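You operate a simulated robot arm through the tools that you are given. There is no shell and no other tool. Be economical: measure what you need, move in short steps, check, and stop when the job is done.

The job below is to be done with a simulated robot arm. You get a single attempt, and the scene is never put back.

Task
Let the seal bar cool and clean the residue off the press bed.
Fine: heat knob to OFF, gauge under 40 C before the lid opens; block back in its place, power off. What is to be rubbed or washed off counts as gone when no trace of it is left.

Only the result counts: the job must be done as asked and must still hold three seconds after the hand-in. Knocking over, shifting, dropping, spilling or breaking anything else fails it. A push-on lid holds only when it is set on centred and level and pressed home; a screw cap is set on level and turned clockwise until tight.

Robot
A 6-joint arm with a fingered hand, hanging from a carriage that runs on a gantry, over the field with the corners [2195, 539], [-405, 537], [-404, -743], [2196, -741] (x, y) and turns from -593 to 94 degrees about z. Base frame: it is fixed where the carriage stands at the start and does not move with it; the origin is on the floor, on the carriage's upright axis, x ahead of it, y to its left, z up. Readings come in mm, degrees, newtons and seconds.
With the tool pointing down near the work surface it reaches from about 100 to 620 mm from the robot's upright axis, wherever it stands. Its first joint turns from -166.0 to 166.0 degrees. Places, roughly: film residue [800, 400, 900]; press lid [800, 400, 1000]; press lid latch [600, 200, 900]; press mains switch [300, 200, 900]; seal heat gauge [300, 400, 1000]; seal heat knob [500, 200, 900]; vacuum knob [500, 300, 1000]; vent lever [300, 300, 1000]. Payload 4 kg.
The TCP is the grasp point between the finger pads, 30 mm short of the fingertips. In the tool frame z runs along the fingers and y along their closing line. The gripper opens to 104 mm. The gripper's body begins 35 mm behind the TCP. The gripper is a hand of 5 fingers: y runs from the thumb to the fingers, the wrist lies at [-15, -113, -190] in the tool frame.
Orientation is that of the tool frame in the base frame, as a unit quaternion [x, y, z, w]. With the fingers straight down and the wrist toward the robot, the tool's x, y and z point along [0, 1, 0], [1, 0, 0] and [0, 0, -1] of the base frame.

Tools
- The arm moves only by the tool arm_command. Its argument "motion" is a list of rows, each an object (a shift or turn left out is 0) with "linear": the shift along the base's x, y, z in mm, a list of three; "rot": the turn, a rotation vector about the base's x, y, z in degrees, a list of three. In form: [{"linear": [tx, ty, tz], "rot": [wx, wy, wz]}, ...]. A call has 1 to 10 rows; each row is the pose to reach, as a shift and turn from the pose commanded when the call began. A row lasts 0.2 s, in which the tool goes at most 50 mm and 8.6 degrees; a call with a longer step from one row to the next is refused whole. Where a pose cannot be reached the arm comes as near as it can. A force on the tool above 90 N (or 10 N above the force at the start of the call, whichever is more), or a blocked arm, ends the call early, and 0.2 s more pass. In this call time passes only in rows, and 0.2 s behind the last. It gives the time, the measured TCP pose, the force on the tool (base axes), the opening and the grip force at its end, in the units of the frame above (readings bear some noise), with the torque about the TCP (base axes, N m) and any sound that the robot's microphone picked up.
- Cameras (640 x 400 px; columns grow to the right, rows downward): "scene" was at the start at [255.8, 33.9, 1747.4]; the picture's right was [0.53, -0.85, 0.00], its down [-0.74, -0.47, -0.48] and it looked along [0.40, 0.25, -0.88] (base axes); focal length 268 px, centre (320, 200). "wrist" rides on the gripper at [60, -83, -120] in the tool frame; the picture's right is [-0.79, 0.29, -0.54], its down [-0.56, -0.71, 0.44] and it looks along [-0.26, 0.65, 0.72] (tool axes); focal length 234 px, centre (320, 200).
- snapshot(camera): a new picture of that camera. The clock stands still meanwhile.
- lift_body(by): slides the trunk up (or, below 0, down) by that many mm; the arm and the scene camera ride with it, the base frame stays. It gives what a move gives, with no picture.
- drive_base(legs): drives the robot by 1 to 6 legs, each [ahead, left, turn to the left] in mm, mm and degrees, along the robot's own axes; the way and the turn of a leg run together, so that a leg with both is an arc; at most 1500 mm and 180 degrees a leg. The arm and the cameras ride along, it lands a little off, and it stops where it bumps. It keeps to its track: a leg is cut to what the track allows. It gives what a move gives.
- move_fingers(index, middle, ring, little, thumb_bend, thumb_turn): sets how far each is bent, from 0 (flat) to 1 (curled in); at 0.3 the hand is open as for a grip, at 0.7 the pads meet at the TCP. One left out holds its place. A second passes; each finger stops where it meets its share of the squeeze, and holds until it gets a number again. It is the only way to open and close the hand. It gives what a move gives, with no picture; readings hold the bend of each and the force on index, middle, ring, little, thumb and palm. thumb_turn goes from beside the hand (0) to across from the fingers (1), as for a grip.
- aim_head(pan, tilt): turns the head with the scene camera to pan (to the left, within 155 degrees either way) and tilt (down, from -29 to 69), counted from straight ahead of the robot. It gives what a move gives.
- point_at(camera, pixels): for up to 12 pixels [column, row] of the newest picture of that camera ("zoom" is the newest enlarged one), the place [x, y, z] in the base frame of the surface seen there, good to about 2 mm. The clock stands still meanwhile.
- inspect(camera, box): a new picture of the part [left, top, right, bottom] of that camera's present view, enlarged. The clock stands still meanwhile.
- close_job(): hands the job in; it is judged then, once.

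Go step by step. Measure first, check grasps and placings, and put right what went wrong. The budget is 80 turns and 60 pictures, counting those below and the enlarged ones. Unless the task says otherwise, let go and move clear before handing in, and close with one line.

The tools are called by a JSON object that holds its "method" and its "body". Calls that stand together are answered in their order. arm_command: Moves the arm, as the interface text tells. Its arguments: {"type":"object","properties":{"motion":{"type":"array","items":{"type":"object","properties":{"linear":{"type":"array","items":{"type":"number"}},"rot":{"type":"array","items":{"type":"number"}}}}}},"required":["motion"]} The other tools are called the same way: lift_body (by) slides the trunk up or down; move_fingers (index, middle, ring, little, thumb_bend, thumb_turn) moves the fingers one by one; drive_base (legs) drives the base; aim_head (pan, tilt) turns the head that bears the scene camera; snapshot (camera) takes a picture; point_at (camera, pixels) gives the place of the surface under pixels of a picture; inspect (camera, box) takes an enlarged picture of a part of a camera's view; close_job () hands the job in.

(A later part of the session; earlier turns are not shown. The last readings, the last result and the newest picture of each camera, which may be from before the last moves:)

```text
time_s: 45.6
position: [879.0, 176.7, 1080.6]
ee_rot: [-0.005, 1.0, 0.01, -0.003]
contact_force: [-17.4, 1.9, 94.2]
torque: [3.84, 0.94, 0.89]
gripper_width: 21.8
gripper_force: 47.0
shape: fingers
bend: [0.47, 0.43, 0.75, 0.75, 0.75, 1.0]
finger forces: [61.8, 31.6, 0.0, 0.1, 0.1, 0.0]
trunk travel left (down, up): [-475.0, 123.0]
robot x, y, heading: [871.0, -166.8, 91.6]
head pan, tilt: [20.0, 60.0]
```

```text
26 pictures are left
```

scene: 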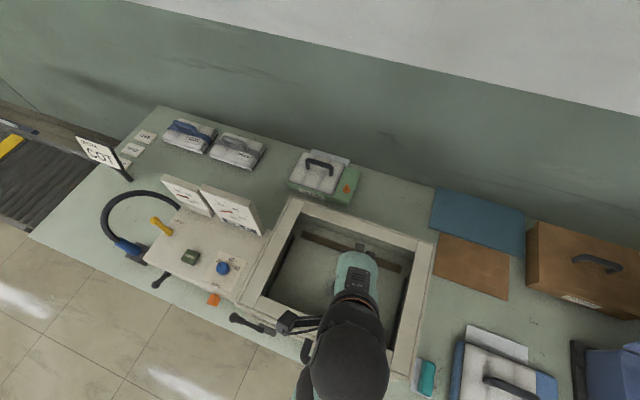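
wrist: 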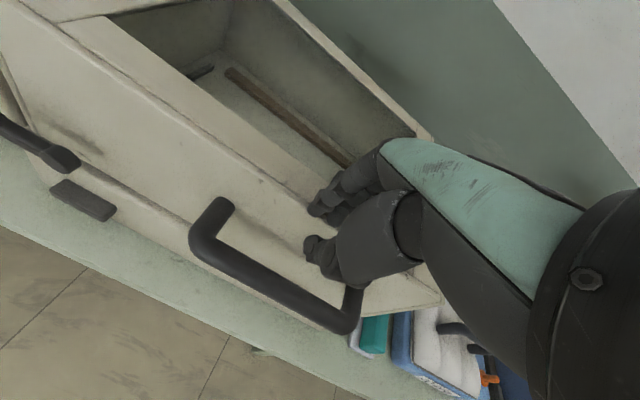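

The fingers landed on the lid's top edge (88 N), because the arm couldn't come down straight from here. I'll lift off at once and regroup: base farther back and the hand tilted 45° so it grips the bar from the front and above.

{"method": "arm_command", "body": {"motion": [{"linear": [0, 0, 20]}, {"linear": [0, -10, 50]}, {"linear": [0, -20, 90]}]}}

{"method": "drive_base", "body": {"legs": [[-140, 0, 0]]}}

{"method": "move_fingers", "body": {"index": 0.5, "middle": 0.5, "ring": 0.5, "little": 0.5, "thumb_bend": 0.5}}

{"method": "lift_body", "body": {"by": -120}}

{"method": "snapshot", "body": {"camera": "scene"}}

```text
time_s: 46.4
position: [880.6, 153.0, 1153.5]
ee_rot: [-0.004, 1.0, -0.004, 0.001]
contact_force: [-0.6, 0.0, 0.1]
torque: [0.0, 0.03, 0.03]
gripper_width: 5.9
gripper_force: 0.1
shape: fingers
bend: [0.6, 0.52, 0.75, 0.75, 0.75, 1.0]
finger forces: [0.0, 0.0, 0.0, 0.1, 0.0, 0.0]
out of reach, approached as far as the arm can: row 1, 3
trunk travel left (down, up): [-475.0, 123.0]
robot x, y, heading: [875.0, -168.5, 91.3]
head pan, tilt: [20.0, 60.0]
```

```text
time_s: 47.8
position: [883.6, 13.0, 1153.9]
ee_rot: [-0.003, 1.0, -0.004, 0.002]
contact_force: [-0.3, 0.5, -0.5]
torque: [-0.04, 0.0, 0.04]
gripper_width: 5.9
gripper_force: 0.1
shape: fingers
bend: [0.6, 0.52, 0.75, 0.75, 0.75, 1.0]
finger forces: [0.0, 0.0, 0.0, 0.1, 0.0, 0.0]
trunk travel left (down, up): [-475.0, 123.0]
robot x, y, heading: [876.2, -307.8, 91.5]
head pan, tilt: [20.0, 60.0]
```

```text
time_s: 48.8
position: [884.5, 13.1, 1155.0]
ee_rot: [-0.003, 1.0, -0.003, 0.001]
contact_force: [0.0, -0.2, 0.0]
torque: [0.02, -0.02, 0.01]
gripper_width: 51.7
gripper_force: 0.0
shape: fingers
bend: [0.5, 0.5, 0.5, 0.5, 0.5, 1.0]
finger forces: [0.0, 0.1, 0.1, 0.0, 0.0, 0.0]
trunk travel left (down, up): [-475.0, 123.0]
robot x, y, heading: [883.4, -311.0, 91.3]
head pan, tilt: [20.0, 60.0]
```

```text
time_s: 50.2
position: [884.4, 12.7, 1033.7]
ee_rot: [-0.004, 1.0, -0.003, 0.001]
contact_force: [-0.3, 0.2, 0.2]
torque: [-0.03, 0.0, 0.03]
gripper_width: 51.7
gripper_force: 0.1
shape: fingers
bend: [0.5, 0.5, 0.5, 0.5, 0.5, 1.0]
finger forces: [0.0, 0.0, 0.0, 0.0, 0.0, 0.0]
trunk travel left (down, up): [-355.0, 243.0]
robot x, y, heading: [881.7, -309.0, 91.5]
head pan, tilt: [20.0, 60.0]
```

```text
25 pictures are left
```

scene: 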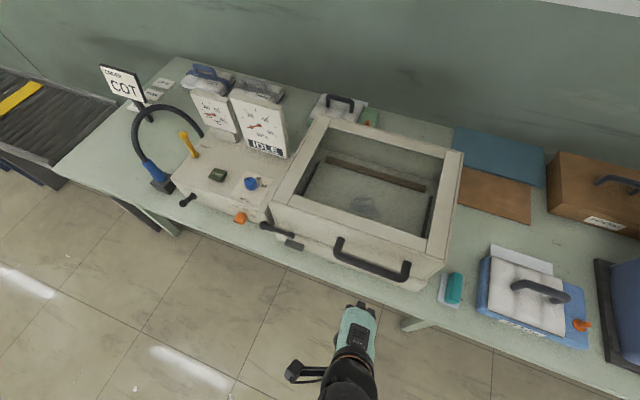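

Everything is unharmed. I'll tilt the hand 45° forward and approach the bar along the tool axis.

{"method": "arm_command", "body": {"motion": [{"linear": [0, 0, 5], "rot": [8, 0, 0]}, {"linear": [0, 20, 5], "rot": [16, 0, 0]}, {"linear": [0, 40, 5], "rot": [24, 0, 0]}, {"linear": [0, 65, 5], "rot": [32, 0, 0]}, {"linear": [0, 85, 5], "rot": [40, 0, 0]}, {"linear": [0, 100, 9], "rot": [45, 0, 0]}]}}

{"method": "snapshot", "body": {"camera": "wrist"}}

```text
time_s: 51.6
position: [884.5, 114.4, 1044.1]
ee_rot: [-0.004, 0.925, 0.381, 0.002]
contact_force: [0.7, -0.1, 0.4]
torque: [0.01, 0.0, -0.02]
gripper_width: 51.9
gripper_force: 0.1
shape: fingers
bend: [0.5, 0.5, 0.5, 0.5, 0.5, 1.0]
finger forces: [0.0, 0.0, 0.1, 0.0, 0.0, 0.1]
out of reach, approached as far as the arm can: row 1, 2, 3
trunk travel left (down, up): [-355.0, 243.0]
robot x, y, heading: [880.4, -307.3, 91.7]
head pan, tilt: [20.0, 60.0]
```

```text
24 pictures are left
```

wrist: 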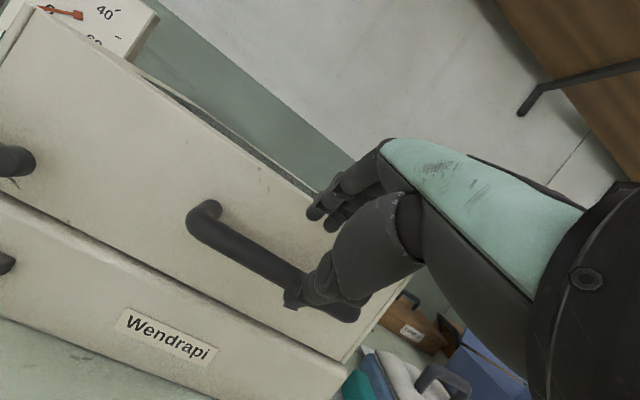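

{"method": "arm_command", "body": {"motion": [{"linear": [0, 20, -21]}, {"linear": [0, 36, -38]}, {"linear": [0, 48, -51]}]}}

{"method": "snapshot", "body": {"camera": "wrist"}}

```text
time_s: 52.5
position: [886.4, 160.6, 990.3]
ee_rot: [-0.003, 0.925, 0.38, 0.002]
contact_force: [-0.4, 0.1, -0.1]
torque: [0.0, 0.0, 0.01]
gripper_width: 52.0
gripper_force: 0.1
shape: fingers
bend: [0.5, 0.5, 0.5, 0.5, 0.5, 1.0]
finger forces: [0.0, 0.0, 0.0, 0.0, 0.0, 0.0]
trunk travel left (down, up): [-355.0, 243.0]
robot x, y, heading: [876.7, -309.0, 91.8]
head pan, tilt: [20.0, 60.0]
```

```text
23 pictures are left
```

wrist: 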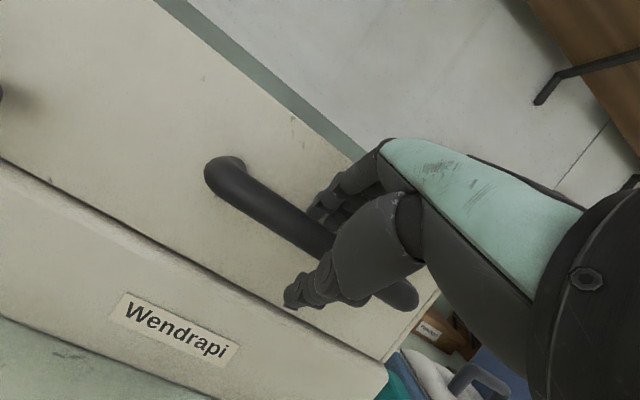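

The bar is between thumb and fingers. I'll close the hand around it.

{"method": "move_fingers", "body": {"index": 0.75, "middle": 0.75, "ring": 0.75, "little": 0.75, "thumb_bend": 0.75}}

{"method": "arm_command", "body": {"motion": [{"linear": [0, 2, 10]}, {"linear": [0, 5, 20]}, {"linear": [0, 8, 30]}]}}

{"method": "snapshot", "body": {"camera": "scene"}}

```text
time_s: 53.5
position: [886.5, 164.2, 992.8]
ee_rot: [-0.003, 0.924, 0.382, 0.003]
contact_force: [1.5, 27.8, -7.1]
torque: [0.01, -0.32, 0.68]
gripper_width: 6.7
gripper_force: 26.6
shape: fingers
bend: [0.73, 0.72, 0.72, 0.71, 0.67, 1.0]
finger forces: [9.8, 9.7, 10.1, 11.6, 11.3, 0.1]
trunk travel left (down, up): [-355.0, 243.0]
robot x, y, heading: [876.6, -306.7, 91.7]
head pan, tilt: [20.0, 60.0]
```

```text
time_s: 54.2
position: [885.9, 173.0, 1023.4]
ee_rot: [-0.002, 0.924, 0.382, 0.003]
contact_force: [5.1, 27.7, -9.8]
torque: [-0.14, -0.25, 0.65]
gripper_width: 6.1
gripper_force: 25.4
shape: fingers
bend: [0.73, 0.72, 0.72, 0.71, 0.68, 1.0]
finger forces: [10.0, 9.3, 9.6, 12.0, 10.1, 0.1]
trunk travel left (down, up): [-355.0, 243.0]
robot x, y, heading: [879.8, -307.0, 91.6]
head pan, tilt: [20.0, 60.0]
```

```text
22 pictures are left
```

scene: 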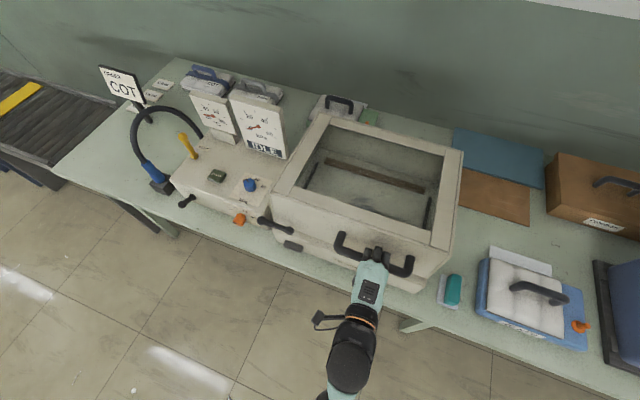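

The lid follows with little force. I'll continue along the arc about the rear hinge.

{"method": "arm_command", "body": {"motion": [{"linear": [0, 15.7, 42]}, {"linear": [0, 37.7, 84.3]}, {"linear": [0, 64.7, 123.5]}, {"linear": [0, 96.2, 159.2]}]}}

```text
time_s: 55.2
position: [885.2, 265.1, 1177.9]
ee_rot: [-0.003, 0.926, 0.378, 0.002]
contact_force: [10.1, 26.5, -24.4]
torque: [-0.15, 0.12, 0.69]
gripper_width: 1.4
gripper_force: 25.2
shape: fingers
bend: [0.74, 0.73, 0.72, 0.71, 0.69, 1.0]
finger forces: [8.8, 8.9, 11.0, 10.4, 10.0, 0.1]
trunk travel left (down, up): [-355.0, 243.0]
robot x, y, heading: [878.6, -306.1, 91.4]
head pan, tilt: [20.0, 60.0]
```

{"method": "arm_command", "body": {"motion": [{"linear": [0, 35.7, 31.5]}, {"linear": [0, 74.9, 58.5]}]}}

{"method": "snapshot", "body": {"camera": "wrist"}}

```text
time_s: 55.9
position: [885.0, 338.8, 1236.6]
ee_rot: [-0.004, 0.927, 0.376, 0.002]
contact_force: [9.0, 19.1, -27.7]
torque: [-0.23, 0.32, 0.61]
gripper_width: 0.0
gripper_force: 22.8
shape: fingers
bend: [0.74, 0.73, 0.73, 0.71, 0.71, 1.0]
finger forces: [7.0, 7.4, 10.6, 9.8, 11.3, 0.1]
trunk travel left (down, up): [-355.0, 243.0]
robot x, y, heading: [876.7, -309.8, 91.2]
head pan, tilt: [20.0, 60.0]
```

```text
21 pictures are left
```

wrist: 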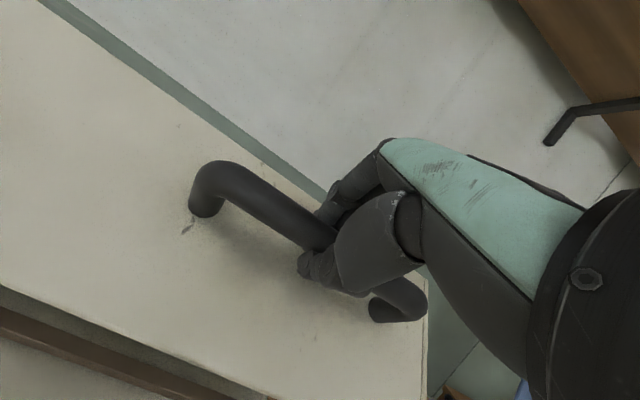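

The bar is still enclosed and the lid is about 46° open. Continuing the arc.

{"method": "arm_command", "body": {"motion": [{"linear": [0, 42.3, 22]}, {"linear": [0, 86.9, 38.7]}]}}

{"method": "snapshot", "body": {"camera": "scene"}}

```text
time_s: 56.5
position: [884.8, 422.6, 1274.2]
ee_rot: [-0.002, 0.925, 0.38, 0.004]
contact_force: [9.9, 5.5, -13.7]
torque: [-0.14, 0.17, 0.55]
gripper_width: 0.3
gripper_force: 16.1
shape: fingers
bend: [0.75, 0.74, 0.74, 0.72, 0.71, 1.0]
finger forces: [2.8, 2.0, 5.9, 10.2, 10.3, 0.0]
trunk travel left (down, up): [-355.0, 243.0]
robot x, y, heading: [878.0, -312.0, 91.4]
head pan, tilt: [20.0, 60.0]
```

```text
20 pictures are left
```

scene: 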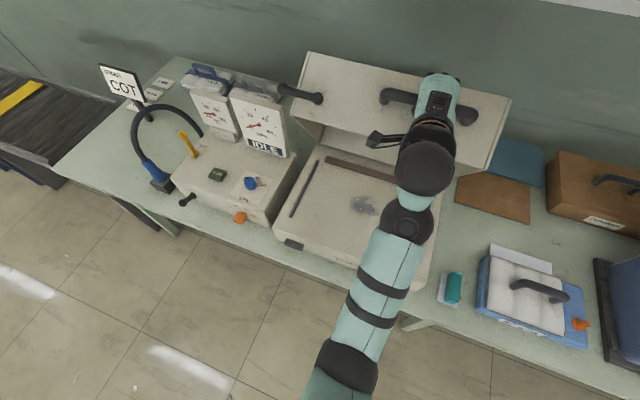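

The lid is about 60° open and the bed is visible. I'll push on toward vertical.

{"method": "arm_command", "body": {"motion": [{"linear": [0, 46.3, 11]}, {"linear": [0, 70, 15]}]}}

{"method": "drive_base", "body": {"legs": [[40, 0, 0]]}}

```text
time_s: 57.0
position: [884.7, 492.7, 1293.3]
ee_rot: [-0.004, 0.926, 0.378, 0.002]
contact_force: [6.2, 2.5, -9.8]
torque: [-0.04, 0.15, 0.51]
gripper_width: 0.3
gripper_force: 11.3
shape: fingers
bend: [0.75, 0.75, 0.74, 0.73, 0.71, 1.0]
finger forces: [0.0, 0.0, 2.8, 10.2, 8.9, 0.1]
trunk travel left (down, up): [-355.0, 243.0]
robot x, y, heading: [878.7, -312.5, 91.6]
head pan, tilt: [20.0, 60.0]
```

```text
time_s: 57.9
position: [882.0, 531.6, 1294.3]
ee_rot: [-0.003, 0.925, 0.381, 0.003]
contact_force: [3.4, 1.8, 0.9]
torque: [0.02, -0.24, 0.26]
gripper_width: 0.0
gripper_force: 5.5
shape: fingers
bend: [0.75, 0.75, 0.75, 0.74, 0.71, 1.0]
finger forces: [0.0, 0.0, 0.1, 6.9, 4.8, 0.0]
trunk travel left (down, up): [-355.0, 243.0]
robot x, y, heading: [878.4, -268.4, 91.5]
head pan, tilt: [20.0, 60.0]
```

{"method": "drive_base", "body": {"legs": [[50, 0, 0]]}}

{"method": "snapshot", "body": {"camera": "scene"}}

{"method": "snapshot", "body": {"camera": "wrist"}}

```text
time_s: 58.8
position: [883.4, 580.3, 1291.2]
ee_rot: [-0.003, 0.925, 0.381, 0.003]
contact_force: [3.7, 1.9, -6.2]
torque: [0.04, 0.1, 0.21]
gripper_width: 0.0
gripper_force: 4.5
shape: fingers
bend: [0.75, 0.75, 0.75, 0.74, 0.71, 1.0]
finger forces: [0.1, 0.0, 0.0, 4.0, 4.9, 0.1]
trunk travel left (down, up): [-355.0, 243.0]
robot x, y, heading: [876.7, -219.6, 91.5]
head pan, tilt: [20.0, 60.0]
```

```text
19 pictures are left
```

scene: 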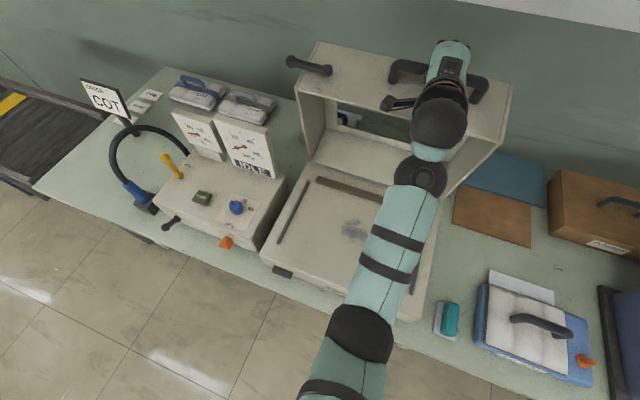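

```text
18 pictures are left
```

wrist: 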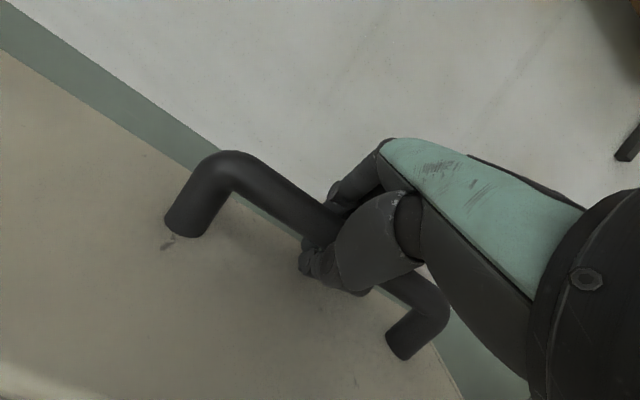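

The lid is around 83°, already past its balance point. I'll ease it a bit farther to find the stop.

{"method": "arm_command", "body": {"motion": [{"linear": [0, 15, -1]}, {"linear": [0, 30, -3]}, {"linear": [0, 45, -7]}]}}

```text
time_s: 59.6
position: [882.4, 624.6, 1284.8]
ee_rot: [-0.003, 0.925, 0.38, 0.002]
contact_force: [0.2, -1.2, -0.1]
torque: [0.0, -0.02, 0.04]
gripper_width: 0.0
gripper_force: 0.4
shape: fingers
bend: [0.75, 0.75, 0.75, 0.75, 0.71, 1.0]
finger forces: [0.0, 0.0, 0.1, 0.2, 0.5, 0.1]
trunk travel left (down, up): [-355.0, 243.0]
robot x, y, heading: [875.4, -219.6, 91.4]
head pan, tilt: [20.0, 60.0]
```

Forces dropped to nil. I'll open the hand and withdraw back along the finger axis, then check the lid stays.

{"method": "move_fingers", "body": {"index": 0.35, "middle": 0.35, "ring": 0.35, "little": 0.35, "thumb_bend": 0.35}}

{"method": "arm_command", "body": {"motion": [{"linear": [0, -20, 20]}, {"linear": [0, -50, 50]}, {"linear": [0, -90, 70]}, {"linear": [0, -135, 75]}]}}

{"method": "drive_base", "body": {"legs": [[-250, 0, 0]]}}

{"method": "aim_head", "body": {"pan": 0, "tilt": 50}}

{"method": "snapshot", "body": {"camera": "scene"}}

```text
time_s: 60.6
position: [882.2, 627.7, 1291.0]
ee_rot: [-0.003, 0.923, 0.385, 0.002]
contact_force: [-0.8, 4.5, 21.6]
torque: [0.29, 0.09, 0.0]
gripper_width: 57.0
gripper_force: 10.6
shape: fingers
bend: [0.35, 0.35, 0.35, 0.35, 0.56, 1.0]
finger forces: [0.0, 0.0, 0.0, 0.0, 22.0, 0.0]
trunk travel left (down, up): [-355.0, 243.0]
robot x, y, heading: [875.6, -223.6, 91.4]
head pan, tilt: [20.0, 60.0]
```

```text
time_s: 61.6
position: [884.0, 489.8, 1359.9]
ee_rot: [-0.002, 0.925, 0.379, 0.003]
contact_force: [-0.2, 0.2, 0.1]
torque: [-0.01, -0.01, -0.05]
gripper_width: 90.8
gripper_force: 0.1
shape: fingers
bend: [0.35, 0.35, 0.35, 0.35, 0.35, 0.98]
finger forces: [0.0, 0.0, 0.0, 0.0, 0.0, 0.0]
trunk travel left (down, up): [-355.0, 243.0]
robot x, y, heading: [873.9, -221.4, 91.4]
head pan, tilt: [20.0, 60.0]
```

```text
time_s: 63.4
position: [892.6, 244.4, 1361.1]
ee_rot: [-0.001, 0.925, 0.38, 0.003]
contact_force: [0.0, 0.1, 0.1]
torque: [-0.01, 0.04, 0.0]
gripper_width: 90.5
gripper_force: 0.1
shape: fingers
bend: [0.35, 0.35, 0.35, 0.35, 0.35, 0.98]
finger forces: [0.0, 0.0, 0.1, 0.0, 0.1, 0.1]
trunk travel left (down, up): [-355.0, 243.0]
robot x, y, heading: [879.8, -468.5, 91.2]
head pan, tilt: [20.0, 60.0]
```

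```text
time_s: 64.3
position: [894.6, 244.5, 1361.0]
ee_rot: [-0.001, 0.924, 0.381, 0.003]
contact_force: [-0.5, -1.1, -0.2]
torque: [0.0, -0.02, -0.03]
gripper_width: 90.7
gripper_force: 0.0
shape: fingers
bend: [0.35, 0.35, 0.35, 0.35, 0.35, 0.98]
finger forces: [0.0, 0.1, 0.0, 0.0, 0.0, 0.0]
trunk travel left (down, up): [-355.0, 243.0]
robot x, y, heading: [880.7, -465.4, 91.1]
head pan, tilt: [0.0, 50.0]
```

```text
17 pictures are left
```

scene: 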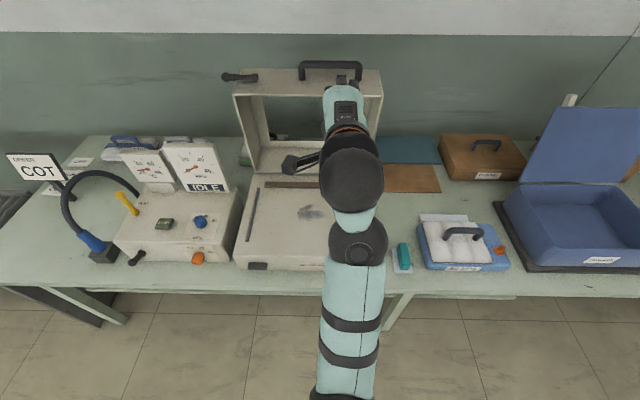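

The lid stays open. Now I'll zoom on the teal block (403,257) and the bed residue (310,212), and measure them.

{"method": "inspect", "body": {"camera": "scene", "box": [370, 220, 450, 290]}}

{"method": "point_at", "body": {"camera": "zoom", "pixels": [[235, 175], [285, 170], [280, 330], [320, 310], [265, 250], [255, 210], [285, 360], [345, 420], [230, 430], [300, 425], [290, 300], [250, 180]]}}

{"method": "inspect", "body": {"camera": "scene", "box": [230, 165, 350, 275]}}

{"method": "point_at", "body": {"camera": "zoom", "pixels": [[380, 245], [480, 245], [430, 220], [430, 280], [400, 265], [130, 250], [50, 520], [100, 300], [220, 105], [300, 350], [430, 110], [480, 400]]}}

```text
5.71 times, centred on (410, 255) of scene
```

zoom: 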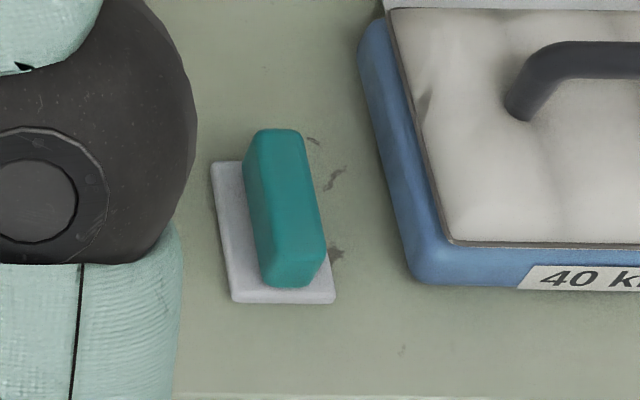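

```text
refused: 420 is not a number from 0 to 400
```

```text
3.64 times, centred on (290, 220) of scene
```

zoom: 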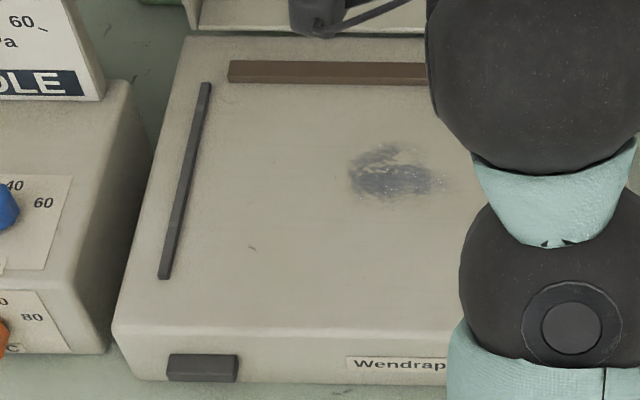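

```text
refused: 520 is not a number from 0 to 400
```

{"method": "point_at", "body": {"camera": "zoom", "pixels": [[352, 185], [440, 180], [390, 147], [385, 202], [400, 180], [372, 160], [165, 275], [205, 85], [230, 75], [420, 75], [300, 300], [130, 335]]}}

{"method": "point_at", "body": {"camera": "scene", "pixels": [[402, 244], [405, 244], [403.5, 253], [402, 262], [408, 262], [405, 267], [400, 255], [396, 270], [412, 271], [393, 250], [409, 258], [400, 246]]}}

```text
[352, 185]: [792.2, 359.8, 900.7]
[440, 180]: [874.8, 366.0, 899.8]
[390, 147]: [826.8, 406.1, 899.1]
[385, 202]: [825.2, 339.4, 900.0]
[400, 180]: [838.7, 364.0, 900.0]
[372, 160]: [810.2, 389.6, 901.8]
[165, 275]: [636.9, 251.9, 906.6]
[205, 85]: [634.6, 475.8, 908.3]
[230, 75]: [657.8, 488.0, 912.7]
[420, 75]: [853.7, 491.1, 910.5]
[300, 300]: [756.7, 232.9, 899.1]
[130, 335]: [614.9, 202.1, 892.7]
```

```text
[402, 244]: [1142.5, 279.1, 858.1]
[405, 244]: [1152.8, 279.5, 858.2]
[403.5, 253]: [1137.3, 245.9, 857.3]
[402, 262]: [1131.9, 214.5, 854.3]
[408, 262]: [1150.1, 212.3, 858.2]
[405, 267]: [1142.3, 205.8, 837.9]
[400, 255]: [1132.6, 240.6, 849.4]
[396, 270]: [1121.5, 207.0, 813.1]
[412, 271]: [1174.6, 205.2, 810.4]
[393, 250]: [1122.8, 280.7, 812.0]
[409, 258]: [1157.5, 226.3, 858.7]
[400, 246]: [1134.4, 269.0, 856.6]
```

The block is centred at about (1147,246), measures roughly 34×78 mm, has its top at 858 and sits on a thin plate. The residue is at about (833,370), z=900, spanning x 790–880 and y 338–408. I'll straighten the hand, drive over to the block and yaw the hand −90° to grip across its narrow side.

{"method": "arm_command", "body": {"motion": [{"linear": [0, -16, 0], "rot": [-8, 0, 0]}, {"linear": [0, -33, 0], "rot": [-16, 0, 0]}, {"linear": [0, -50, 0], "rot": [-24, 0, 0]}, {"linear": [0, -66, 0], "rot": [-32, 0, 0]}, {"linear": [0, -83, 0], "rot": [-40, 0, 0]}, {"linear": [0, -100, 0], "rot": [-45, 0, 0]}]}}

{"method": "drive_base", "body": {"legs": [[0, -255, 0], [100, 0, 0]]}}

{"method": "arm_command", "body": {"motion": [{"linear": [0, 0, -20], "rot": [0, 0, -8.5]}, {"linear": [0, 0, -40], "rot": [0, 0, -17]}, {"linear": [0, 0, -60], "rot": [0, 0, -25.5]}, {"linear": [0, 0, -80], "rot": [0, 0, -34]}, {"linear": [0, 0, -100], "rot": [0, 0, -42.5]}, {"linear": [0, 0, -120], "rot": [0, 0, -51]}, {"linear": [0, 0, -140], "rot": [0, 0, -59.5]}, {"linear": [0, 0, -160], "rot": [0, 0, -68]}, {"linear": [0, 0, -180], "rot": [0, 0, -76.5]}, {"linear": [0, 0, -200], "rot": [0, 0, -85]}]}}

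```text
time_s: 65.7
position: [896.0, 251.3, 1398.1]
ee_rot: [-0.002, 1.0, -0.005, 0.003]
contact_force: [0.4, 0.8, 0.2]
torque: [-0.01, 0.0, -0.02]
gripper_width: 90.7
gripper_force: 0.1
shape: fingers
bend: [0.35, 0.35, 0.35, 0.35, 0.35, 0.98]
finger forces: [0.1, 0.0, 0.0, 0.0, 0.0, 0.0]
out of reach, approached as far as the arm can: row 2, 3, 4, 5, 6
trunk travel left (down, up): [-355.0, 243.0]
robot x, y, heading: [880.7, -467.8, 91.1]
head pan, tilt: [0.0, 50.0]
```

```text
time_s: 68.3
position: [1145.9, 358.7, 1398.8]
ee_rot: [-0.005, 1.0, -0.004, 0.004]
contact_force: [0.7, -0.3, 0.8]
torque: [0.01, 0.0, 0.02]
gripper_width: 90.5
gripper_force: 0.0
shape: fingers
bend: [0.35, 0.35, 0.35, 0.35, 0.35, 0.98]
finger forces: [0.1, 0.0, 0.1, 0.0, 0.0, 0.0]
trunk travel left (down, up): [-355.0, 243.0]
robot x, y, heading: [1139.5, -357.1, 91.3]
head pan, tilt: [0.0, 50.0]
```

```text
time_s: 70.5
position: [1165.4, 312.2, 1215.0]
ee_rot: [0.64, 0.762, -0.068, -0.068]
contact_force: [0.6, 1.2, 0.2]
torque: [-0.03, -0.04, 0.04]
gripper_width: 90.6
gripper_force: 0.0
shape: fingers
bend: [0.35, 0.35, 0.35, 0.35, 0.35, 0.98]
finger forces: [0.0, 0.1, 0.0, 0.1, 0.0, 0.1]
out of reach, approached as far as the arm can: row 4, 5, 6, 7, 8, 9, 10
trunk travel left (down, up): [-355.0, 243.0]
robot x, y, heading: [1134.5, -353.1, 91.3]
head pan, tilt: [0.0, 50.0]
```

{"method": "arm_command", "body": {"motion": [{"linear": [-5, -40, -20]}, {"linear": [-10, -66, -50]}, {"linear": [-18, -66, -95]}, {"linear": [-18, -66, -140]}]}}

{"method": "move_fingers", "body": {"index": 0.5, "middle": 0.5, "ring": 0.5, "little": 0.5, "thumb_bend": 0.5}}

```text
time_s: 71.5
position: [1079.2, 282.4, 1081.4]
ee_rot: [0.638, 0.763, -0.074, -0.072]
contact_force: [0.5, -0.7, -0.1]
torque: [0.06, 0.07, 0.0]
gripper_width: 90.7
gripper_force: 0.0
shape: fingers
bend: [0.35, 0.35, 0.35, 0.35, 0.35, 0.98]
finger forces: [0.0, 0.1, 0.0, 0.0, 0.1, 0.0]
out of reach, approached as far as the arm can: row 1, 2, 3, 4
trunk travel left (down, up): [-355.0, 243.0]
robot x, y, heading: [1131.7, -360.8, 91.4]
head pan, tilt: [0.0, 50.0]
```

```text
time_s: 72.5
position: [1080.9, 286.0, 1084.8]
ee_rot: [0.638, 0.763, -0.072, -0.072]
contact_force: [0.6, -0.4, -0.2]
torque: [-0.01, 0.0, -0.01]
gripper_width: 52.3
gripper_force: 0.1
shape: fingers
bend: [0.5, 0.5, 0.5, 0.5, 0.5, 1.0]
finger forces: [0.0, 0.1, 0.0, 0.0, 0.0, 0.0]
trunk travel left (down, up): [-355.0, 243.0]
robot x, y, heading: [1135.3, -359.5, 91.4]
head pan, tilt: [0.0, 50.0]
```

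The hand is at the edge of its reach at this yaw, so I'll drive the base closer and re-command the pose.

{"method": "drive_base", "body": {"legs": [[120, 0, 0]]}}

{"method": "arm_command", "body": {"motion": [{"linear": [10, -45, 0]}, {"linear": [30, -90, 0]}, {"linear": [50, -130, 0]}, {"linear": [66, -160, 0]}]}}

```text
time_s: 73.7
position: [1080.8, 408.4, 1085.0]
ee_rot: [0.64, 0.762, -0.072, -0.073]
contact_force: [0.5, -0.2, 0.0]
torque: [0.0, -0.01, -0.01]
gripper_width: 52.6
gripper_force: 0.1
shape: fingers
bend: [0.5, 0.5, 0.5, 0.5, 0.5, 1.0]
finger forces: [0.0, 0.1, 0.0, 0.0, 0.0, 0.0]
trunk travel left (down, up): [-355.0, 243.0]
robot x, y, heading: [1133.6, -232.0, 91.4]
head pan, tilt: [0.0, 50.0]
```

```text
time_s: 74.7
position: [1081.1, 409.8, 1083.3]
ee_rot: [0.639, 0.762, -0.072, -0.073]
contact_force: [0.1, 0.4, -0.4]
torque: [0.05, -0.06, 0.02]
gripper_width: 52.7
gripper_force: 0.1
shape: fingers
bend: [0.5, 0.5, 0.5, 0.5, 0.5, 1.0]
finger forces: [0.0, 0.1, 0.0, 0.0, 0.0, 0.0]
out of reach, approached as far as the arm can: row 1, 2, 3, 4
trunk travel left (down, up): [-355.0, 243.0]
robot x, y, heading: [1130.7, -229.4, 91.3]
head pan, tilt: [0.0, 50.0]
```

A wrist joint is at its limit at this yaw. I'll undo the yaw and grip the block along its length instead, since 78 mm fits the 104 mm opening, with ring and little fingers curled out of the way.

{"method": "arm_command", "body": {"motion": [{"linear": [0, 0, 5], "rot": [0, 0, 8.5]}, {"linear": [0, -10, 10], "rot": [0, 0, 17]}, {"linear": [0, -20, 15], "rot": [0, 0, 25.5]}, {"linear": [0, -40, 20], "rot": [0, 0, 34]}, {"linear": [0, -60, 20], "rot": [0, 0, 42.5]}, {"linear": [10, -80, 20], "rot": [0, 0, 51]}, {"linear": [20, -100, 20], "rot": [0, 0, 59.5]}, {"linear": [30, -120, 20], "rot": [0, 0, 68]}, {"linear": [45, -140, 20], "rot": [0, 0, 76.5]}, {"linear": [60, -160, 20], "rot": [0, 0, 80]}]}}

{"method": "move_fingers", "body": {"index": 0.31, "middle": 0.31, "ring": 1.0, "little": 1.0, "thumb_bend": 0.31}}

{"method": "snapshot", "body": {"camera": "wrist"}}

```text
time_s: 76.9
position: [1133.2, 254.8, 1090.9]
ee_rot: [-0.001, 0.995, -0.101, -0.009]
contact_force: [0.5, -0.1, 0.6]
torque: [0.02, 0.02, -0.02]
gripper_width: 52.1
gripper_force: 0.1
shape: fingers
bend: [0.5, 0.5, 0.5, 0.5, 0.5, 1.0]
finger forces: [0.0, 0.0, 0.0, 0.1, 0.0, 0.0]
out of reach, approached as far as the arm can: row 1, 2, 3, 4, 5, 10
trunk travel left (down, up): [-355.0, 243.0]
robot x, y, heading: [1125.7, -235.7, 91.4]
head pan, tilt: [0.0, 50.0]
```

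```text
time_s: 77.9
position: [1132.1, 254.4, 1091.7]
ee_rot: [0.0, 0.995, -0.101, -0.009]
contact_force: [-0.9, 0.3, 0.8]
torque: [0.0, 0.01, -0.01]
gripper_width: 100.1
gripper_force: 0.1
shape: fingers
bend: [0.31, 0.31, 1.0, 1.0, 0.31, 0.98]
finger forces: [0.0, 0.0, 0.0, 0.0, 0.0, 0.1]
trunk travel left (down, up): [-355.0, 243.0]
robot x, y, heading: [1130.9, -237.7, 91.2]
head pan, tilt: [0.0, 50.0]
```

```text
14 pictures are left
```

wrist: 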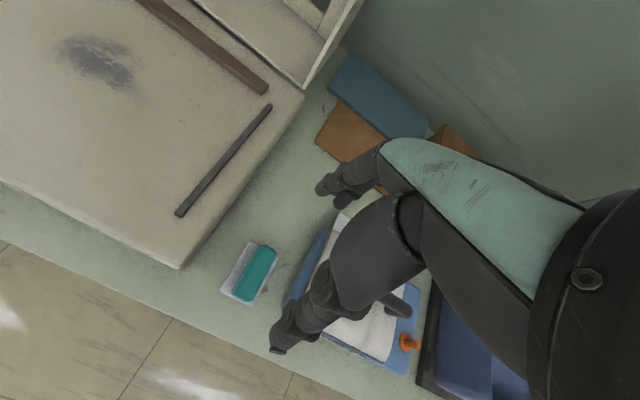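

I'll measure the block from this view and straighten the hand.

{"method": "point_at", "body": {"camera": "wrist", "pixels": [[263, 265], [272, 250], [262, 248], [246, 290], [258, 294], [236, 290], [252, 301], [252, 245], [250, 270], [300, 285], [292, 298]]}}

{"method": "arm_command", "body": {"motion": [{"linear": [7, -4, 0], "rot": [6, 0, 0]}, {"linear": [14, -8, -20], "rot": [11.5, 0, 0]}, {"linear": [14, -8, -60], "rot": [11.5, 0, 0]}, {"linear": [14, -8, -100], "rot": [11.5, 0, 0]}]}}

```text
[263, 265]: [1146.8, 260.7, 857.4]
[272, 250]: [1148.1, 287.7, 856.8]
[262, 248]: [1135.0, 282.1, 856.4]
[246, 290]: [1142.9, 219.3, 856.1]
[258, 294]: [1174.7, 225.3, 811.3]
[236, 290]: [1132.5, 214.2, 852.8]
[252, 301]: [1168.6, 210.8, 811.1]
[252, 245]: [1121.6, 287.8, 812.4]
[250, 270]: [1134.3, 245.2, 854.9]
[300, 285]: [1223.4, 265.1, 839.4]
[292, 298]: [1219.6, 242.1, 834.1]
```

```text
time_s: 78.9
position: [1145.2, 248.4, 992.7]
ee_rot: [-0.003, 1.0, -0.001, -0.007]
contact_force: [0.2, -0.3, -0.5]
torque: [0.04, 0.01, -0.01]
gripper_width: 100.4
gripper_force: 0.0
shape: fingers
bend: [0.31, 0.31, 1.0, 1.0, 0.31, 0.98]
finger forces: [0.0, 0.0, 0.0, 0.0, 0.0, 0.0]
trunk travel left (down, up): [-355.0, 243.0]
robot x, y, heading: [1132.7, -234.5, 91.1]
head pan, tilt: [0.0, 50.0]
```

The block centre is confirmed at (1147,248). I'll descend with the fingers on its two ends.

{"method": "arm_command", "body": {"motion": [{"linear": [2, -0.5, -45]}, {"linear": [2, -0.5, -90]}, {"linear": [2, -0.5, -125]}, {"linear": [2, -0.5, -140]}]}}

{"method": "snapshot", "body": {"camera": "wrist"}}

```text
time_s: 79.9
position: [1148.5, 247.9, 850.2]
ee_rot: [-0.002, 1.0, -0.004, -0.01]
contact_force: [-0.2, 0.0, -0.5]
torque: [-0.02, -0.03, 0.02]
gripper_width: 100.9
gripper_force: 0.0
shape: fingers
bend: [0.31, 0.31, 1.0, 1.0, 0.31, 0.97]
finger forces: [0.1, 0.0, 0.0, 0.0, 0.0, 0.0]
out of reach, approached as far as the arm can: row 1, 2
trunk travel left (down, up): [-355.0, 243.0]
robot x, y, heading: [1133.3, -236.5, 91.2]
head pan, tilt: [0.0, 50.0]
```

```text
13 pictures are left
```

wrist: 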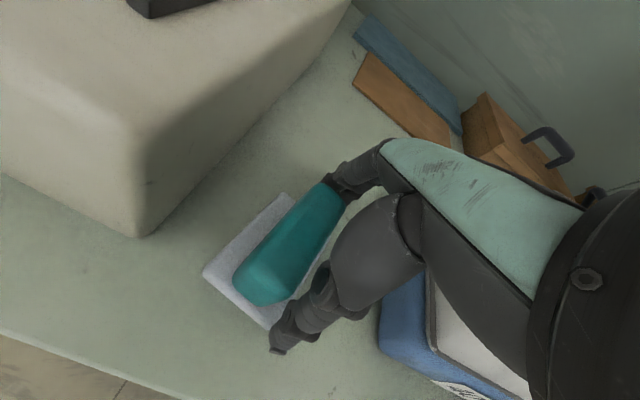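

{"method": "point_at", "body": {"camera": "wrist", "pixels": [[280, 340], [300, 315], [345, 185], [332, 180], [262, 292], [248, 272], [290, 285], [322, 190], [262, 300], [310, 235], [280, 250], [385, 300]]}}

```text
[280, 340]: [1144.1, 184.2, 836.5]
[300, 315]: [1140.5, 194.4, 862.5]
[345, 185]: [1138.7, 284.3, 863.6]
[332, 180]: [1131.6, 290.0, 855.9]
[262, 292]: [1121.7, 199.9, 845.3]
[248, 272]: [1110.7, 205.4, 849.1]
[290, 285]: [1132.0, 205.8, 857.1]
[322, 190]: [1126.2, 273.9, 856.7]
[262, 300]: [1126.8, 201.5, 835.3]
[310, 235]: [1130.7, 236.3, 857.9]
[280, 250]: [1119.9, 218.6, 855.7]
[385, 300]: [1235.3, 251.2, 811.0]
```

{"method": "point_at", "body": {"camera": "wrist", "pixels": [[205, 272], [268, 325], [285, 196], [225, 250], [240, 302], [380, 335]]}}

{"method": "inspect", "body": {"camera": "scene", "box": [200, 150, 440, 300]}}

```text
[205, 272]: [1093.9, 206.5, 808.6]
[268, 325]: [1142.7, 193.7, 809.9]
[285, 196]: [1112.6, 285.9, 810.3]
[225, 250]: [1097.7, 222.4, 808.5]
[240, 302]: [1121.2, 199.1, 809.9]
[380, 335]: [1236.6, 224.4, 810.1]
```

```text
2.67 times, centred on (320, 225) of scene
```

zoom: 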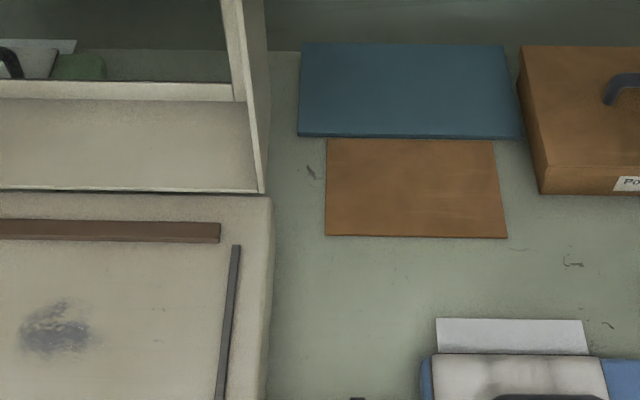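

{"method": "point_at", "body": {"camera": "wrist", "pixels": [[137, 238], [135, 160], [270, 130], [372, 60], [460, 125], [430, 375], [350, 400], [360, 52]]}}

{"method": "aim_head", "body": {"pan": 0, "tilt": 58}}

{"method": "snapshot", "body": {"camera": "scene"}}

```text
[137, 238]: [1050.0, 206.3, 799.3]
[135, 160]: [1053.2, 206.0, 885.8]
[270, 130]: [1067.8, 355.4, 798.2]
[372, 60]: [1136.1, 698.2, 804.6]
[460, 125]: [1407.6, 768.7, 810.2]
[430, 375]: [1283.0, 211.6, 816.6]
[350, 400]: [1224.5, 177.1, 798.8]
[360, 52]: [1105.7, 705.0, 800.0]
```

```text
time_s: 80.6
position: [1148.9, 249.0, 850.7]
ee_rot: [-0.001, 1.0, -0.003, -0.01]
contact_force: [0.2, -0.1, -0.9]
torque: [0.0, -0.02, 0.01]
gripper_width: 101.3
gripper_force: 0.1
shape: fingers
bend: [0.31, 0.31, 1.0, 1.0, 0.31, 0.97]
finger forces: [0.0, 0.1, 0.0, 0.0, 0.0, 0.0]
trunk travel left (down, up): [-355.0, 243.0]
robot x, y, heading: [1133.6, -233.5, 91.1]
head pan, tilt: [0.0, 58.0]
```

```text
11 pictures are left
```

scene: 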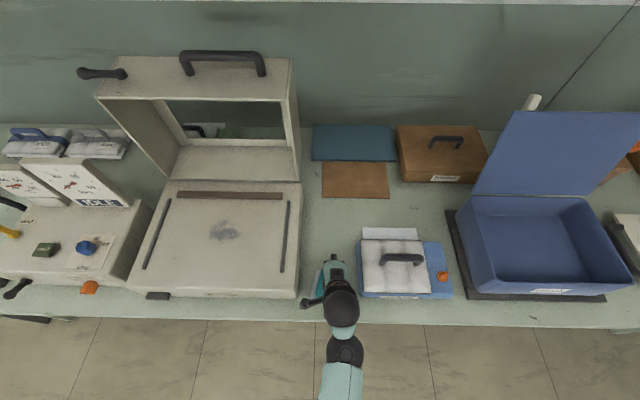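

The press corner reads the same as before, but the block and its plate now read about 20 mm to the −x side and turned about 13°, so the descent nudged them. I'll put that right later. For now I'll align the hand to the block (centre ≈(1129,241)) and grip it.

{"method": "arm_command", "body": {"motion": [{"linear": [-7, -2, 0], "rot": [0, 0, -4.5]}, {"linear": [-14, -5, 0], "rot": [0, 0, -9]}, {"linear": [-20, -7, 0], "rot": [0, 0, -13]}]}}

{"method": "snapshot", "body": {"camera": "wrist"}}

{"method": "point_at", "body": {"camera": "wrist", "pixels": [[280, 250], [300, 240], [262, 300], [330, 195], [290, 330], [300, 300]]}}

```text
time_s: 81.4
position: [1128.9, 242.2, 851.4]
ee_rot: [0.112, 0.994, -0.002, -0.009]
contact_force: [0.6, 0.9, -0.4]
torque: [0.01, 0.0, -0.02]
gripper_width: 101.2
gripper_force: 0.1
shape: fingers
bend: [0.31, 0.31, 1.0, 1.0, 0.31, 0.98]
finger forces: [0.0, 0.0, 0.1, 0.0, 0.0, 0.1]
trunk travel left (down, up): [-355.0, 243.0]
robot x, y, heading: [1130.6, -239.5, 91.5]
head pan, tilt: [0.0, 58.0]
```

```text
10 pictures are left
```

wrist: 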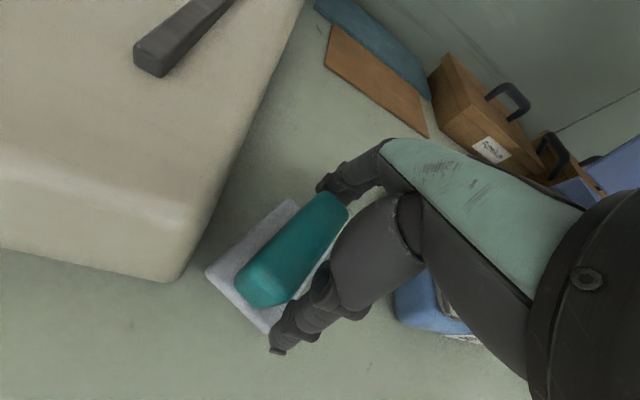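

```text
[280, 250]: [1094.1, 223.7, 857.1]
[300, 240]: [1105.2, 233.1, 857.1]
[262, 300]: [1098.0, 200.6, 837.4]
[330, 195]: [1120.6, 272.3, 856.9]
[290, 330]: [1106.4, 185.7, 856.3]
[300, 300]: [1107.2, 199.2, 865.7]
```

The block moves with the hand: the curled ring and little fingers are pushing it from the +x side. I'll open those fingers and then shift the hand −x to centre on the block.

{"method": "move_fingers", "body": {"ring": 0.31, "little": 0.31}}

{"method": "arm_command", "body": {"motion": [{"linear": [-10, 0, 0]}, {"linear": [-20, 0, 0]}]}}

{"method": "snapshot", "body": {"camera": "wrist"}}

{"method": "point_at", "body": {"camera": "wrist", "pixels": [[240, 250], [300, 240], [280, 270], [330, 195], [205, 275], [300, 200], [270, 330]]}}

```text
time_s: 82.4
position: [1129.0, 241.9, 853.8]
ee_rot: [0.113, 0.994, -0.001, -0.009]
contact_force: [0.0, 0.0, -0.2]
torque: [0.0, -0.02, 0.0]
gripper_width: 100.9
gripper_force: 0.0
shape: fingers
bend: [0.31, 0.31, 0.31, 0.31, 0.31, 0.98]
finger forces: [0.0, 0.0, 0.1, 0.0, 0.0, 0.1]
trunk travel left (down, up): [-355.0, 243.0]
robot x, y, heading: [1136.0, -235.2, 91.2]
head pan, tilt: [0.0, 58.0]
```

```text
time_s: 83.0
position: [1109.7, 241.4, 852.2]
ee_rot: [0.112, 0.994, -0.001, -0.008]
contact_force: [2.7, -0.9, 2.7]
torque: [-0.12, 0.06, 0.13]
gripper_width: 102.5
gripper_force: 2.1
shape: fingers
bend: [0.31, 0.31, 0.31, 0.31, 0.3, 0.99]
finger forces: [0.0, 0.1, 0.0, 0.1, 3.9, 0.1]
trunk travel left (down, up): [-355.0, 243.0]
robot x, y, heading: [1129.6, -235.8, 91.4]
head pan, tilt: [0.0, 58.0]
```

```text
9 pictures are left
```

wrist: 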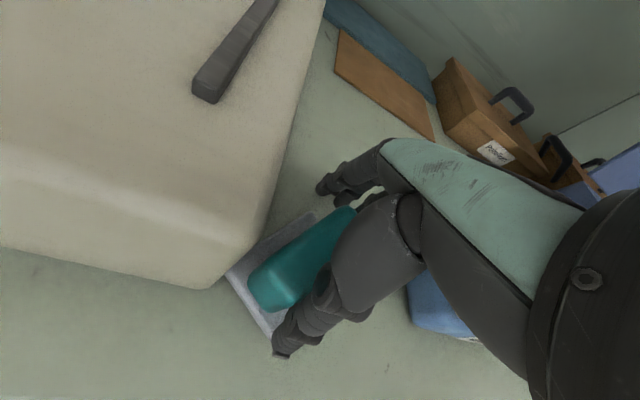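

```text
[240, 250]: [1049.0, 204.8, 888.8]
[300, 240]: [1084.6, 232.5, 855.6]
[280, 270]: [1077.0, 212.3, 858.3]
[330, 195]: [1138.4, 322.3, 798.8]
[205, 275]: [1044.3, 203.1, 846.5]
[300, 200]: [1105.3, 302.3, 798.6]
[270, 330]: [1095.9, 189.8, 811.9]
```

The white plate moves rigidly with the teal part, so it's one object: a pad with a teal grip. It can be set back at its original spot (centre ≈(1148,246)). I'll raise the hand with the trunk, which moves purely vertically, and re-measure.

{"method": "lift_body", "body": {"by": 110}}

{"method": "snapshot", "body": {"camera": "wrist"}}

```text
time_s: 84.4
position: [1108.8, 242.2, 961.4]
ee_rot: [0.113, 0.994, -0.001, -0.01]
contact_force: [-1.2, 0.4, -0.2]
torque: [-0.02, 0.03, 0.03]
gripper_width: 101.4
gripper_force: 0.0
shape: fingers
bend: [0.31, 0.31, 0.31, 0.31, 0.31, 0.98]
finger forces: [0.0, 0.0, 0.0, 0.0, 0.0, 0.0]
trunk travel left (down, up): [-465.0, 133.0]
robot x, y, heading: [1126.0, -236.3, 91.4]
head pan, tilt: [0.0, 58.0]
```

```text
8 pictures are left
```

wrist: 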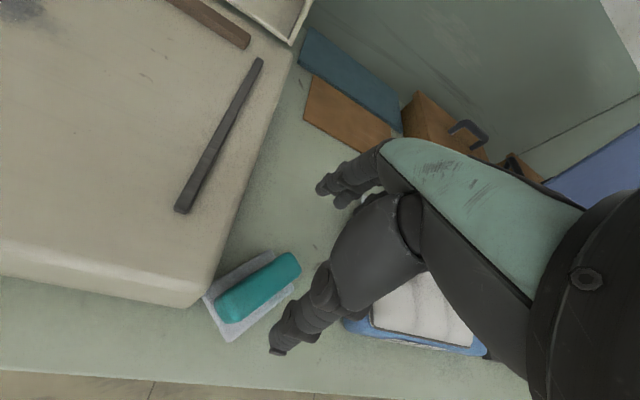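

{"method": "point_at", "body": {"camera": "wrist", "pixels": [[217, 300], [285, 254], [299, 270], [230, 318], [258, 284], [205, 298], [228, 340], [268, 251], [293, 290], [270, 275]]}}

```text
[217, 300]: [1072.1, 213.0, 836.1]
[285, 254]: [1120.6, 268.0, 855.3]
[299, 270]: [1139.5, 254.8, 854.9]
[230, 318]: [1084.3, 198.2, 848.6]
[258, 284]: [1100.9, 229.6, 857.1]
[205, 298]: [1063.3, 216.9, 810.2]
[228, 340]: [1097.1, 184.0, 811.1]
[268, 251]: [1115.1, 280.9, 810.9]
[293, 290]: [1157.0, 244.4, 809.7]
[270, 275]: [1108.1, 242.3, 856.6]
```

The block's pad centre is at about (1108,232) with its long axis turned 39° from +y. I'll rotate the hand −26° to match, centre it, and lower with the trunk.

{"method": "arm_command", "body": {"motion": [{"linear": [0, -4, 0], "rot": [0, 0, -8.5]}, {"linear": [0, -8, 0], "rot": [0, 0, -17]}, {"linear": [-1, -11, 0], "rot": [0, 0, -26]}]}}

{"method": "lift_body", "body": {"by": -70}}

{"method": "snapshot", "body": {"camera": "wrist"}}

```text
refused: row 3 steps farther than a row can; nothing moved
```

```text
time_s: 85.5
position: [1109.9, 241.8, 892.6]
ee_rot: [0.112, 0.994, -0.001, -0.009]
contact_force: [-1.1, -0.5, -0.6]
torque: [-0.01, -0.02, -0.01]
gripper_width: 101.3
gripper_force: 0.1
shape: fingers
bend: [0.31, 0.31, 0.31, 0.31, 0.31, 0.98]
finger forces: [0.1, 0.0, 0.1, 0.0, 0.0, 0.0]
trunk travel left (down, up): [-395.0, 203.0]
robot x, y, heading: [1132.3, -233.5, 91.4]
head pan, tilt: [0.0, 58.0]
```

```text
7 pictures are left
```

wrist: 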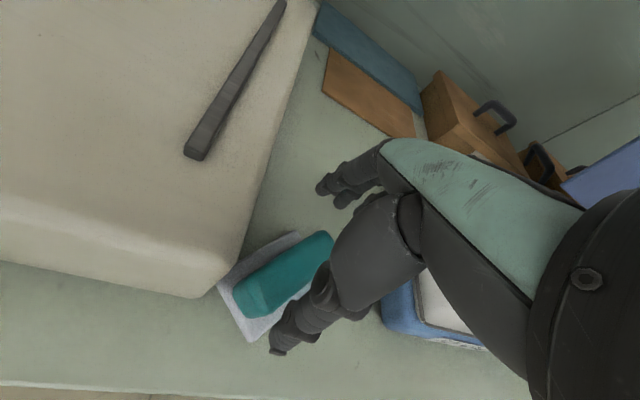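

The rotation was refused (the last step was too large), but the fingertips are still above the block. I'll rotate in smaller steps, then lower.

{"method": "arm_command", "body": {"motion": [{"linear": [0, -3, 3], "rot": [0, 0, -6.5]}, {"linear": [0, -6, 3], "rot": [0, 0, -13]}, {"linear": [-1, -9, 3], "rot": [0, 0, -19.5]}, {"linear": [-1.5, -10.5, 3], "rot": [0, 0, -26]}]}}

{"method": "lift_body", "body": {"by": -42}}

{"method": "move_fingers", "body": {"index": 0.6, "middle": 0.6, "ring": 0.45, "little": 0.31, "thumb_bend": 0.6}}

{"method": "snapshot", "body": {"camera": "wrist"}}

```text
time_s: 86.5
position: [1108.3, 232.0, 895.8]
ee_rot: [0.332, 0.943, 0.001, -0.009]
contact_force: [-0.1, 0.3, 0.2]
torque: [0.0, -0.01, 0.0]
gripper_width: 101.4
gripper_force: 0.1
shape: fingers
bend: [0.31, 0.31, 0.31, 0.31, 0.31, 0.98]
finger forces: [0.0, 0.1, 0.0, 0.1, 0.0, 0.0]
trunk travel left (down, up): [-395.0, 203.0]
robot x, y, heading: [1130.8, -235.9, 91.2]
head pan, tilt: [0.0, 58.0]
```

```text
time_s: 87.4
position: [1108.7, 231.8, 854.6]
ee_rot: [0.333, 0.943, 0.002, -0.009]
contact_force: [1.0, 1.6, 1.0]
torque: [0.11, -0.01, -0.05]
gripper_width: 104.5
gripper_force: 2.4
shape: fingers
bend: [0.29, 0.31, 0.31, 0.31, 0.3, 0.97]
finger forces: [3.8, 0.0, 0.0, 0.0, 0.8, 0.0]
trunk travel left (down, up): [-353.0, 245.0]
robot x, y, heading: [1130.5, -237.2, 91.2]
head pan, tilt: [0.0, 58.0]
```

```text
time_s: 88.4
position: [1107.3, 231.0, 853.0]
ee_rot: [0.333, 0.943, 0.001, -0.01]
contact_force: [-0.8, -2.9, 11.2]
torque: [0.26, -0.27, -0.09]
gripper_width: 91.5
gripper_force: 28.3
shape: fingers
bend: [0.27, 0.41, 0.45, 0.31, 0.44, 0.99]
finger forces: [16.1, 10.4, 0.1, 0.0, 30.0, 0.0]
trunk travel left (down, up): [-353.0, 245.0]
robot x, y, heading: [1135.5, -235.0, 91.3]
head pan, tilt: [0.0, 58.0]
```

```text
6 pictures are left
```

wrist: 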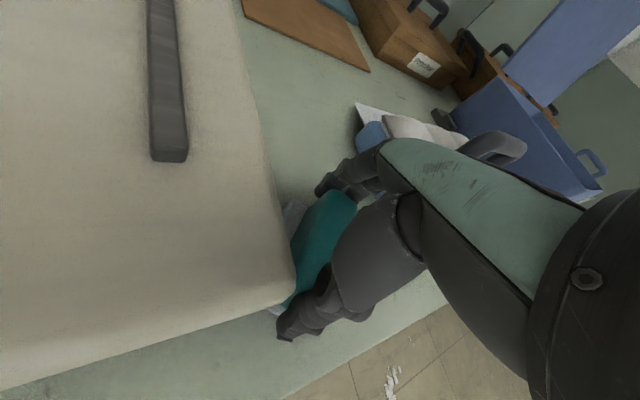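

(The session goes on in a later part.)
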